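You operate a simulated robot arm through the tools that you are given. There is no shell and no other tool. Be economical: measure what you need, move in short steps, check, and stop when the job is done.

The job below is to be done with a simulated robot arm. You get a single attempt, and the scene is never put back.

## Task
Stand the numbered wheel labelled "3" from the top of the carriage jig bench beside the deck wax pad. It goes on the side that lies toward x -0.7, y -0.7 (a direction in the base frame), with about 3 cm between them.

It is judged by the outcome, as a careful person would: the job done as asked, and still so three seconds after it is handed in. It fails if anything else is knocked over, pushed out of place, dropped, spilled or broken.

## Robot
A 6-joint arm with a two-finger parallel gripper, fixed in place. Base frame: the origin is at the foot of the arm, x ahead of it, y to its left, z up; the work surface is at about z = 850. Lengths are in mm, angles in rad, forces in N, time in s.
With the tool pointing down near the work surface it reaches from about 260 to 680 mm from the base axis. Its first joint turns from -1.152 to 1.152 rad. Payload 2.9 kg.
Tool frame: the origin (TCP) lies between the finger pads and is the grasp point; the fingertips stand 30 mm ahead of it; z points along the fingers, y is the line along which they close. The gripper opens to 110 mm. The fingers are 20 mm wide and 10 mm thick; the gripper's body (48 by 112 mm) begins 55 mm behind the TCP.
Orientation is told as [roll, pitch, yaw] about the base's x, y, z axes, in that order, counted from this pose: with the fingers straight down and closing along the base's y, the tool's x points along the base's -x, its y along +y and its z along -z.

## Interface
- The arm moves only by the tool move_arm. Its argument "motion" is a list of rows, each a list of 7 numbers: the shift along the base's x, y, z in units of 50 mm (1.0 is 50 mm), then the turn, a rotation vector about the base's x, y, z in units of 8 degrees (1.0 is 8 degrees), then the opening, from 0 (shut) to 1 (fully open). In form: [[dx, dy, dz, ax, ay, az, claw], ...]. A call has 1 to 12 rows; each row shifts and turns the commanded pose from where the row before left it. A call with a number of a shift or a turn outside -1 to 1 is refused whole. Each row takes 0.2 s and may step no farther than 50 mm and 0.15 rad from the row before; otherwise, or with a gripper value out of range, the whole call is refused. Where a pose cannot be reached the arm comes as near as it can. A force on the tool above 40 N (or 10 N above the force at the start of the call, whichever is more), or a blocked arm, ends the call early, and 0.2 s more pass. Each finger travels about 108 mm/s and halts on what it meets, pressing with about 36 N; the grip force reading is that of the motor and also rises with nothing between the fingers. The clock runs only during rows and for 0.2 s after the last one: add rows that do not move to give the fingers time. The reply holds the time, the measured pose of the TCP, the force on the tool along the base axes, the opening and the grip force, in the units named above and with some noise.
- Cameras (640 x 400 px; columns grow to the right, rows downward): "scene" is fixed at [94.8, 442.3, 1379.7]; the picture's right is [-0.62, -0.78, 0.00], its down [-0.35, 0.27, -0.90] and it looks along [0.70, -0.56, -0.44] (base axes); focal length 319 px, centre (320, 200). "wrist" rides on the gripper at [-36, 0, -57] in the tool frame; the picture's right is [0.00, -1.00, 0.00], its down [0.97, 0.00, -0.24] and it looks along [0.24, 0.00, 0.97] (tool axes); focal length 218 px, centre (320, 200).
- snapshot(camera): a new picture of that camera. No time passes.
- measure_at(camera, pixels): for up to 12 pixels [column, row] of the newest picture of that camera ("zoom" is the newest enlarged one), the place [x, y, z] in the base frame of the surface seen there, good to about 3 mm, but the place of the scene camera against the robot may be out by one fixed shift of up to 25 mm in any direction. No time passes.
- zoom(camera, box): a new picture of the part [left, top, right, bottom] of that camera's present view, enlarged. No time passes.
- job_done(): hands the job in; it is judged then, once.

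Keep the steps short. Do not move on a guess: measure, check each grasp and each placing, and mend mistakes. In all there are 60 turns and 22 pictures (those below and enlarged ones count). Leave the gripper open and the arm clear of the work at the hand-in unless told otherwise, and finish with a single line.

The tools are called by a JSON object that holds its "fn" and its "kwargs". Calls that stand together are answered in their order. move_arm: Moves the arm, as the interface text tells. Its arguments: {"type":"object","properties":{"motion":{"type":"array"}},"required":["motion"]} The other tools are called the same way: snapshot (camera) takes a picture; measure_at (camera, pixels) gives the place of the surface under pixels of a picture; zoom (camera, box) takes an enlarged picture of a part of a camera's view; job_done () hands the job in.

At the start:

```text
time_s: 0.0
tool_pos: [446.7, -123.0, 1158.6]
orientation: [0.0, 0.0, 0.0]
contact_force: [-0.2, 0.3, -0.1]
opening: 110.2
finger_force: 0.1
```

scene: 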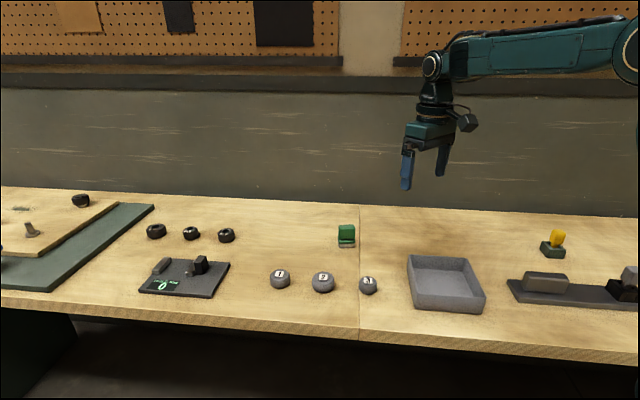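
wrist: 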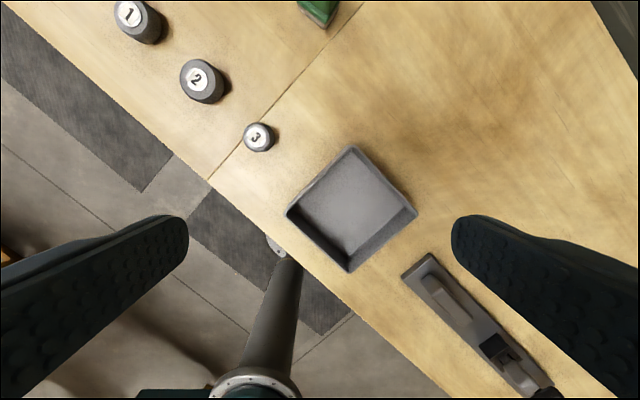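

I see three numbered wheels at about (280,278), (322,282) and (368,285), and several candidates for the wax pad. I'll zoom in to identify them.

{"fn": "zoom", "kwargs": {"camera": "scene", "box": [250, 200, 410, 300]}}

{"fn": "zoom", "kwargs": {"camera": "scene", "box": [480, 210, 640, 310]}}

{"fn": "zoom", "kwargs": {"camera": "scene", "box": [0, 180, 240, 330]}}

```text
4.00 times, centred on (330, 250) of scene
```

zoom: 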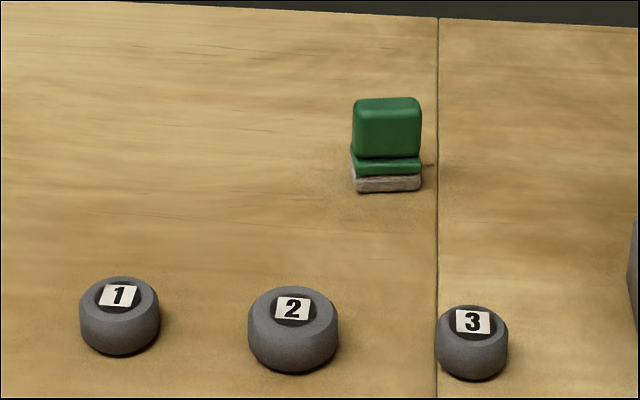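

```text
4.00 times, centred on (560, 260) of scene
```

zoom: 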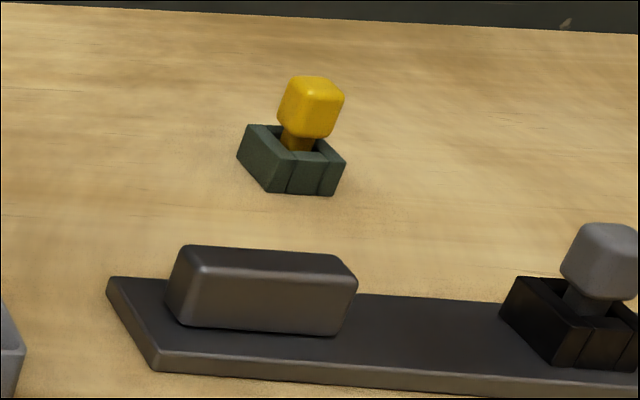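

```text
2.67 times, centred on (120, 255) of scene
```

zoom: 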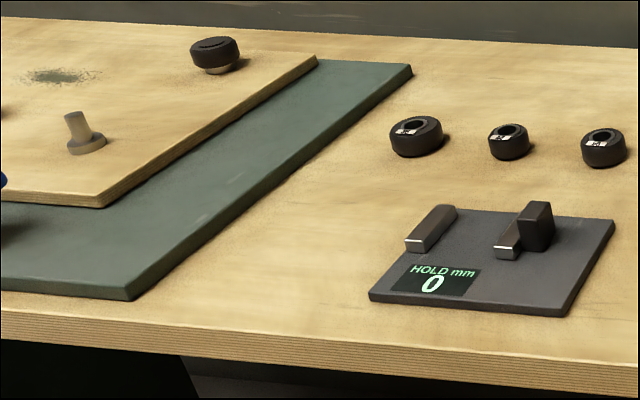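

The green block with a felt base, scene (346,236), is the wax pad, and wheel 3 is at (368,285). I'll measure both through the wrist camera, which has no fixed shift, and also through the scene camera.

{"fn": "measure_at", "kwargs": {"camera": "wrist", "pixels": [[256, 138], [244, 137], [268, 137], [257, 125], [257, 150], [278, 120], [320, 10], [318, 28], [300, 4], [338, 4], [290, 60], [230, 170]]}}

{"fn": "measure_at", "kwargs": {"camera": "scene", "pixels": [[368, 280], [368, 291], [347, 226], [347, 231], [340, 246], [354, 246], [347, 240], [346, 245], [338, 226], [355, 226], [347, 255]]}}

```text
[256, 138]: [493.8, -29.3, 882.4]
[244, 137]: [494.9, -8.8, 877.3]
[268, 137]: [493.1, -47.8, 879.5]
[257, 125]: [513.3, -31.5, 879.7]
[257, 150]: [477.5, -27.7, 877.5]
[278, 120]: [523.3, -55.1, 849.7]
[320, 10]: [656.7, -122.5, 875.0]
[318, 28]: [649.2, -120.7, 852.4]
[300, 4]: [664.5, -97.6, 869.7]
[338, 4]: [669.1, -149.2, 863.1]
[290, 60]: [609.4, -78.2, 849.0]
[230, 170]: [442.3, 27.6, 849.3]
```

```text
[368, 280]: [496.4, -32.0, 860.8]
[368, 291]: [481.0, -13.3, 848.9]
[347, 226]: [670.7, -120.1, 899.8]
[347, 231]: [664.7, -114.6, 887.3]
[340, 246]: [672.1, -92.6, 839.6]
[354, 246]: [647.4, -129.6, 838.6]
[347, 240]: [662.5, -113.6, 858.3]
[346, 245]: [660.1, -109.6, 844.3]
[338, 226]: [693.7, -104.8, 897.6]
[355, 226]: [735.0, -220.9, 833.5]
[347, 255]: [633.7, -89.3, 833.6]
```

Wheel 3 is at about (494,-29), with its top at z≈882 and a radius of about 20. The pad sits near (670,-120). I'll move over the pad, staying high, to get a clear view of it.

{"fn": "move_arm", "kwargs": {"motion": [[0.9, 0, -0.3, 0, 0, 0, 1], [0.9, 0, -0.3, 0, 0, 0, 1], [0.8, 0, -0.3, 0, 0, 0, 1], [0.6, 0, -0.3, 0, 0, 0, 1], [0, 0, 0, 0, 0, 0, 1]]}}

{"fn": "snapshot", "kwargs": {"camera": "wrist"}}

```text
time_s: 1.2
tool_pos: [605.8, -123.9, 1099.2]
orientation: [0.001, 0.0, -0.001]
contact_force: [-0.8, 0.7, -0.4]
opening: 110.2
finger_force: 0.0
```

```text
16 pictures are left
```

wrist: 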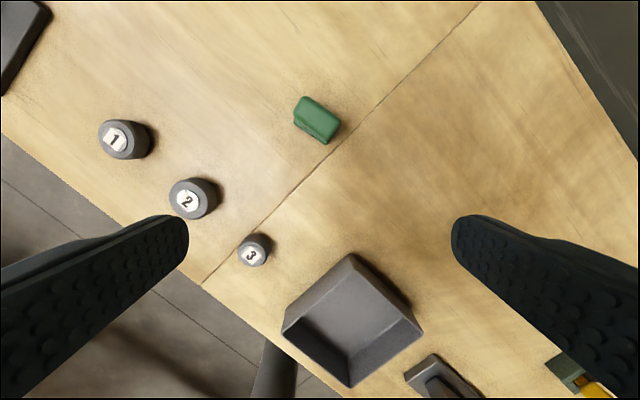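

The pad is now fully visible at about (317,120). I'll enlarge it and measure its corners.

{"fn": "zoom", "kwargs": {"camera": "wrist", "box": [277, 95, 357, 145]}}

```text
8.00 times, centred on (317, 120) of wrist
```

zoom: 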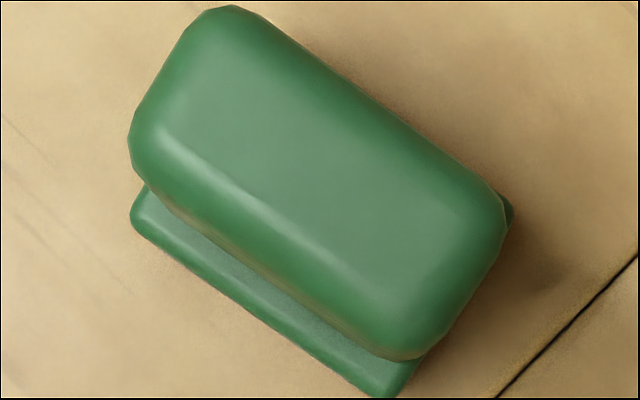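

{"fn": "measure_at", "kwargs": {"camera": "zoom", "pixels": [[150, 200], [138, 220], [385, 390], [400, 375], [507, 215], [230, 20], [145, 140], [400, 345], [490, 215], [310, 180], [440, 345], [270, 310]]}}

```text
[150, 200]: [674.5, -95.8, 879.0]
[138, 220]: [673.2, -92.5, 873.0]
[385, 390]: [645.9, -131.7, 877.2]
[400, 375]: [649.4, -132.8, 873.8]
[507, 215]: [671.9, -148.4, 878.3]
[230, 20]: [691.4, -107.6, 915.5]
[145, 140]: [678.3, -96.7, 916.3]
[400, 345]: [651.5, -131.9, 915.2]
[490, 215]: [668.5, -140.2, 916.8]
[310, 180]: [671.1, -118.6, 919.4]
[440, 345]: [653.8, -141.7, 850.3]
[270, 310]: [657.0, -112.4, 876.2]
```

The pad's centre is (673,-120). Its long axis lies along about (-0.57,-0.82), with half extents of roughly 26 × 17. A 30 mm gap along (-0.7,-0.7) puts the wheel at about (618.5,-174.5). Next I'll go above wheel 3 with a narrower opening and look again.

{"fn": "move_arm", "kwargs": {"motion": [[-0.56, 0.475, -0.5, 0, 0, 0, 0.8], [-0.56, 0.475, -0.5, 0, 0, 0, 0.7], [-0.56, 0.475, -0.5, 0, 0, 0, 0.66], [-0.56, 0.475, -0.5, 0, 0, 0, 0.66], [0, 0, 0, 0, 0, 0, 0.66]]}}

{"fn": "snapshot", "kwargs": {"camera": "wrist"}}

```text
time_s: 2.4
tool_pos: [494.7, -25.7, 999.6]
orientation: [0.001, 0.002, 0.0]
contact_force: [-0.4, 0.8, 0.4]
opening: 72.5
finger_force: 0.0
```

```text
14 pictures are left
```

wrist: 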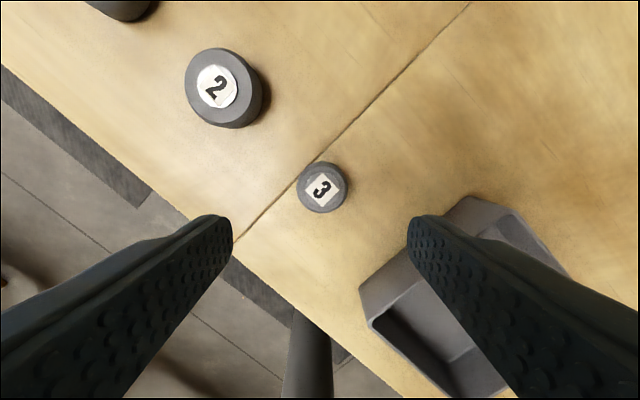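

Wheel 3 is at (322,187) and the tray's corner is near the right finger. I'll measure the wheel's rim and the nearest tray edges.

{"fn": "measure_at", "kwargs": {"camera": "wrist", "pixels": [[322, 187], [300, 187], [345, 187], [322, 165], [322, 208], [304, 174], [340, 204], [364, 290], [470, 200], [400, 260], [196, 90], [256, 100]]}}

```text
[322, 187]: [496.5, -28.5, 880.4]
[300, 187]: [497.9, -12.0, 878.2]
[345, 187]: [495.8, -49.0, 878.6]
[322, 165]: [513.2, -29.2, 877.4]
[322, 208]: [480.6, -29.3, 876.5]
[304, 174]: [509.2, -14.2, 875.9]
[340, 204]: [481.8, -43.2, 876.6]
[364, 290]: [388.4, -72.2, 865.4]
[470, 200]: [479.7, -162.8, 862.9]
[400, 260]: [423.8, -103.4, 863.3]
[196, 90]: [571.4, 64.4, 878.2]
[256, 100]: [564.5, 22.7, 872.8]
```

The wheel's centre is (496.5,-30) with a radius of about 19, and the tray is clear. I'll descend to TCP z≈884, keeping the fingertips about 4 mm above the bench, without closing yet.

{"fn": "move_arm", "kwargs": {"motion": [[0.04, -0.09, -0.7, 0, 0, 0, 0.66], [0, 0, -0.7, 0, 0, 0, 0.66], [0, 0, -0.6, 0, 0, 0, 0.66], [0, 0, -0.31, 0, 0, 0, 0.66], [0, 0, 0, 0, 0, 0, 0.66]]}}

```text
time_s: 3.6
tool_pos: [498.0, -31.1, 883.0]
orientation: [0.0, -0.001, -0.001]
contact_force: [0.5, -0.1, 1.1]
opening: 72.8
finger_force: 0.0
```

The TCP is at (498,-31,883) with no contact. I'll close on the wheel.

{"fn": "move_arm", "kwargs": {"motion": [[0, 0, 0, 0, 0, 0, 0.4], [0, 0, 0, 0, 0, 0, 0.25], [0, 0, 0, 0, 0, 0, 0.25], [0, 0, 0, 0, 0, 0, 0.25]]}}

```text
time_s: 4.6
tool_pos: [497.4, -32.2, 883.8]
orientation: [-0.001, 0.0, -0.001]
contact_force: [0.1, 0.3, 0.7]
opening: 42.6
finger_force: 36.2
```

The fingers stopped at 42.6 mm with 36 N, so the wheel is held and its diameter is about 42 mm. I'll lift it straight up.

{"fn": "move_arm", "kwargs": {"motion": [[0, 0, 0.3, 0, 0, 0, 0.25], [0, 0, 0.7, 0, 0, 0, 0.25], [0, 0, 0.8, 0, 0, 0, 0.25], [0, 0, 0.5, 0, 0, 0, 0.25], [0, 0, 0, 0, 0, 0, 0.25]]}}

{"fn": "snapshot", "kwargs": {"camera": "wrist"}}

```text
time_s: 5.8
tool_pos: [498.4, -34.2, 998.7]
orientation: [0.001, 0.0, -0.001]
contact_force: [0.1, 0.2, 0.0]
opening: 42.8
finger_force: 36.8
```

```text
13 pictures are left
```

wrist: 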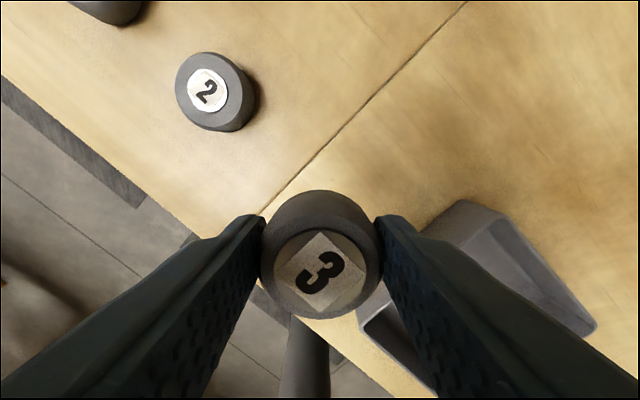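

The wheel is held level. I'll carry it at this height, clear of everything, to above (618,-175).

{"fn": "move_arm", "kwargs": {"motion": [[0.48, -0.57, 0, 0, 0, 0, 0.25], [0.48, -0.57, 0, 0, 0, 0, 0.25], [0.48, -0.57, 0, 0, 0, 0, 0.25], [0.48, -0.57, 0, 0, 0, 0, 0.25], [0.48, -0.56, 0, 0, 0, 0, 0.25], [0, 0, 0, 0, 0, 0, 0.25]]}}

{"fn": "snapshot", "kwargs": {"camera": "wrist"}}

```text
time_s: 7.2
tool_pos: [616.0, -175.3, 998.3]
orientation: [-0.002, 0.0, -0.001]
contact_force: [0.1, 0.3, -0.6]
opening: 42.8
finger_force: 35.8
```

```text
12 pictures are left
```

wrist: 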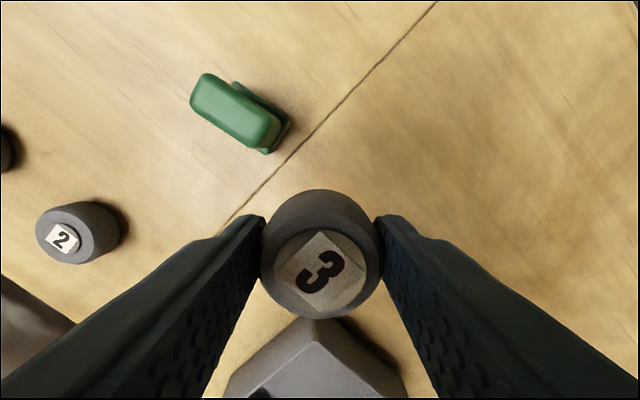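

The tray's corner now shows just below the held wheel at (315,320). I'll measure it, the wheel and the near end of the pad.

{"fn": "measure_at", "kwargs": {"camera": "wrist", "pixels": [[300, 322], [330, 325], [400, 385], [240, 385], [320, 260], [270, 262], [374, 262], [266, 151], [288, 124], [256, 150], [276, 145]]}}

{"fn": "zoom", "kwargs": {"camera": "wrist", "box": [180, 60, 308, 160]}}

```text
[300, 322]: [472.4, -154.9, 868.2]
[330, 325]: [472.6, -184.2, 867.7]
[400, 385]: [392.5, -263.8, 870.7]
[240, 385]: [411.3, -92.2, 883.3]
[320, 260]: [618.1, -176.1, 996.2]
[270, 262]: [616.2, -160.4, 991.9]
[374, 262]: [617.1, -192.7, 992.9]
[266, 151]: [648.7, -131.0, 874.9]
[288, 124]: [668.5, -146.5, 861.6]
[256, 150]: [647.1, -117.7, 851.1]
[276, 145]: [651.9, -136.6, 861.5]
```

```text
4.00 times, centred on (244, 110) of wrist
```

zoom: 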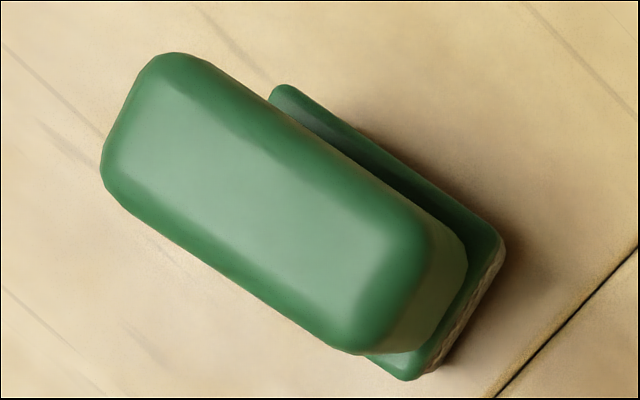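

{"fn": "measure_at", "kwargs": {"camera": "zoom", "pixels": [[410, 376], [440, 355], [500, 250], [495, 240], [465, 320], [440, 375], [280, 92], [500, 270], [415, 360], [480, 265]]}}

```text
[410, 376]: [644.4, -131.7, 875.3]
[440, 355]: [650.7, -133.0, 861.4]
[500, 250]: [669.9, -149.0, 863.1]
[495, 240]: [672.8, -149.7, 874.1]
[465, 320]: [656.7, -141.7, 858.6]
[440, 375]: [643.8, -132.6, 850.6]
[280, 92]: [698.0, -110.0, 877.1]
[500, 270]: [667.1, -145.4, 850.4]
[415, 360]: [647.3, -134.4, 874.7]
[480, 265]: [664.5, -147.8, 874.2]
```

The pad's near end runs from (645,-132) to (672,-149), and the wheel at (617.5,-175.5) gives a gap of about 30 mm. The tray is far away at x≈472. I'll lower the wheel straight down, going slowly at the end.

{"fn": "move_arm", "kwargs": {"motion": [[0.02, 0, -0.6, 0, 0, 0, 0.25], [0, 0, -0.7, 0, 0, 0, 0.25], [0, 0, -0.6, 0, 0, 0, 0.25], [0, 0, -0.25, 0, 0, 0, 0.25], [0, 0, -0.08, 0, 0, 0, 0.25], [0, 0, -0.03, 0, 0, 0, 0.25], [0, 0, 0, 0, 0, 0, 0.25]]}}

```text
time_s: 8.8
tool_pos: [617.9, -173.9, 884.8]
orientation: [0.0, 0.001, 0.0]
contact_force: [0.4, -0.1, -1.1]
opening: 42.8
finger_force: 36.0
```

TCP z is 884.8 and there's no clear contact yet, so I'm about 1 mm high. I'll ease down a little more.

{"fn": "move_arm", "kwargs": {"motion": [[0, 0, -0.02, 0, 0, 0, 0.25], [0, 0, 0, 0, 0, 0, 0.25]]}}

```text
time_s: 9.4
tool_pos: [618.2, -173.4, 885.2]
orientation: [-0.001, -0.001, 0.001]
contact_force: [-0.7, -0.3, -1.2]
opening: 42.6
finger_force: 36.1
```

{"fn": "move_arm", "kwargs": {"motion": [[0, 0, -0.02, 0, 0, 0, 0.25], [0, 0, 0, 0, 0, 0, 0.25]]}}

```text
time_s: 10.0
tool_pos: [617.6, -172.6, 884.0]
orientation: [0.001, 0.0, 0.001]
contact_force: [0.2, 0.6, -1.5]
opening: 42.9
finger_force: 36.2
```

The height is within a millimetre of the grasp height. I'll open gently by a small amount to release the wheel.

{"fn": "move_arm", "kwargs": {"motion": [[0, 0, 0, 0, 0, 0, 0.42], [0, 0, 0, 0, 0, 0, 0.5], [0, 0, 0, 0, 0, 0, 0.56], [0, 0, 0, 0, 0, 0, 0.56]]}}

```text
time_s: 11.0
tool_pos: [618.8, -175.1, 885.6]
orientation: [0.001, 0.0, 0.0]
contact_force: [-0.8, -1.0, -0.6]
opening: 61.8
finger_force: 0.1
```

The wheel is released with the fingers at 61.8 mm. I'll rise straight up and look.

{"fn": "move_arm", "kwargs": {"motion": [[0, 0, 0.4, 0, 0, 0, 0.56], [0, 0, 0.8, 0, 0, 0, 0.56], [0, 0, 0.9, 0, 0, 0, 0.56], [0, 0, 0.9, 0, 0, 0, 0.8], [-0.4, 0, 0.6, 0, 0, 0, 1], [0, 0, 0, 0, 0, 0, 1]]}}

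{"fn": "snapshot", "kwargs": {"camera": "wrist"}}

{"fn": "snapshot", "kwargs": {"camera": "scene"}}

```text
time_s: 12.4
tool_pos: [597.6, -173.4, 1065.1]
orientation: [-0.001, 0.002, 0.0]
contact_force: [0.5, -0.1, 0.7]
opening: 110.2
finger_force: 0.1
```

```text
10 pictures are left
```

wrist: 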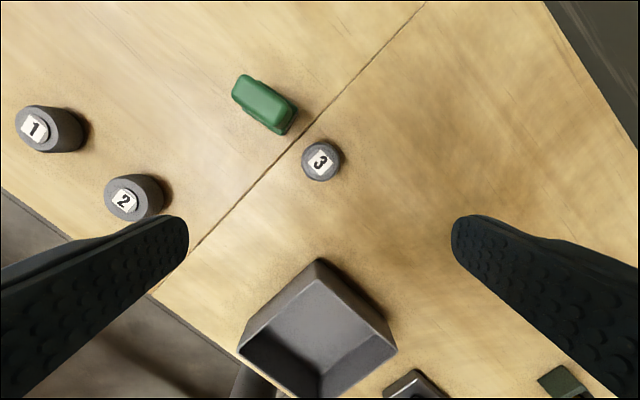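

```text
9 pictures are left
```

scene: 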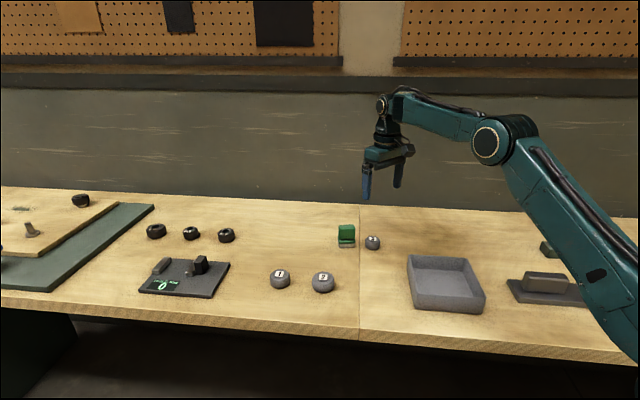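

The wheel stands upright beside the pad with its label up, and everything else looks unmoved. I'll measure the wheel and the end of the pad to check the gap.

{"fn": "measure_at", "kwargs": {"camera": "wrist", "pixels": [[321, 160], [304, 160], [338, 160], [321, 143], [321, 178], [310, 147], [298, 108], [276, 134], [290, 125]]}}

{"fn": "zoom", "kwargs": {"camera": "wrist", "box": [220, 65, 364, 190]}}

```text
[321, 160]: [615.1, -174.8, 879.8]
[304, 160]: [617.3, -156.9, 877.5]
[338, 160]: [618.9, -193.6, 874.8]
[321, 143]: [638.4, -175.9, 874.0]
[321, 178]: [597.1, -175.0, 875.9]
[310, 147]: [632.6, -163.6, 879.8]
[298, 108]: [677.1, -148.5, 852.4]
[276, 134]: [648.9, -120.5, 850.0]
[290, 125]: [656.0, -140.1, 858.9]
```

```text
3.20 times, centred on (292, 128) of wrist
```

zoom: 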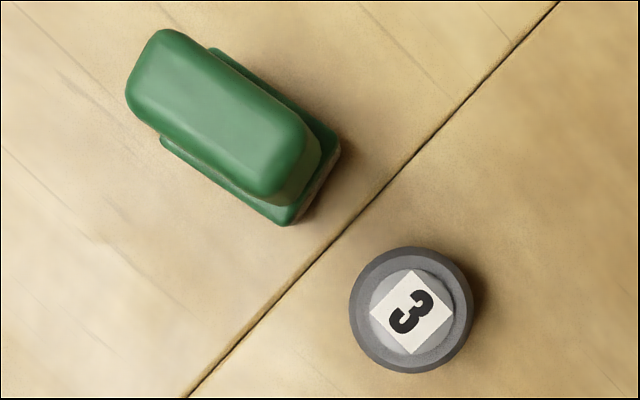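

The wheel stands level, centred near (617.5,-175), about 30 mm from the pad's end on the (-0.7,-0.7) side. The gripper is open and the arm is clear, so I'll hand in.

{"fn": "job_done", "kwargs": {}}

```text
The job is handed in.
```

Wheel "3" now stands about 3 cm from the deck wax pad on its (-0.7, -0.7) side, with nothing else disturbed in the final pictures.
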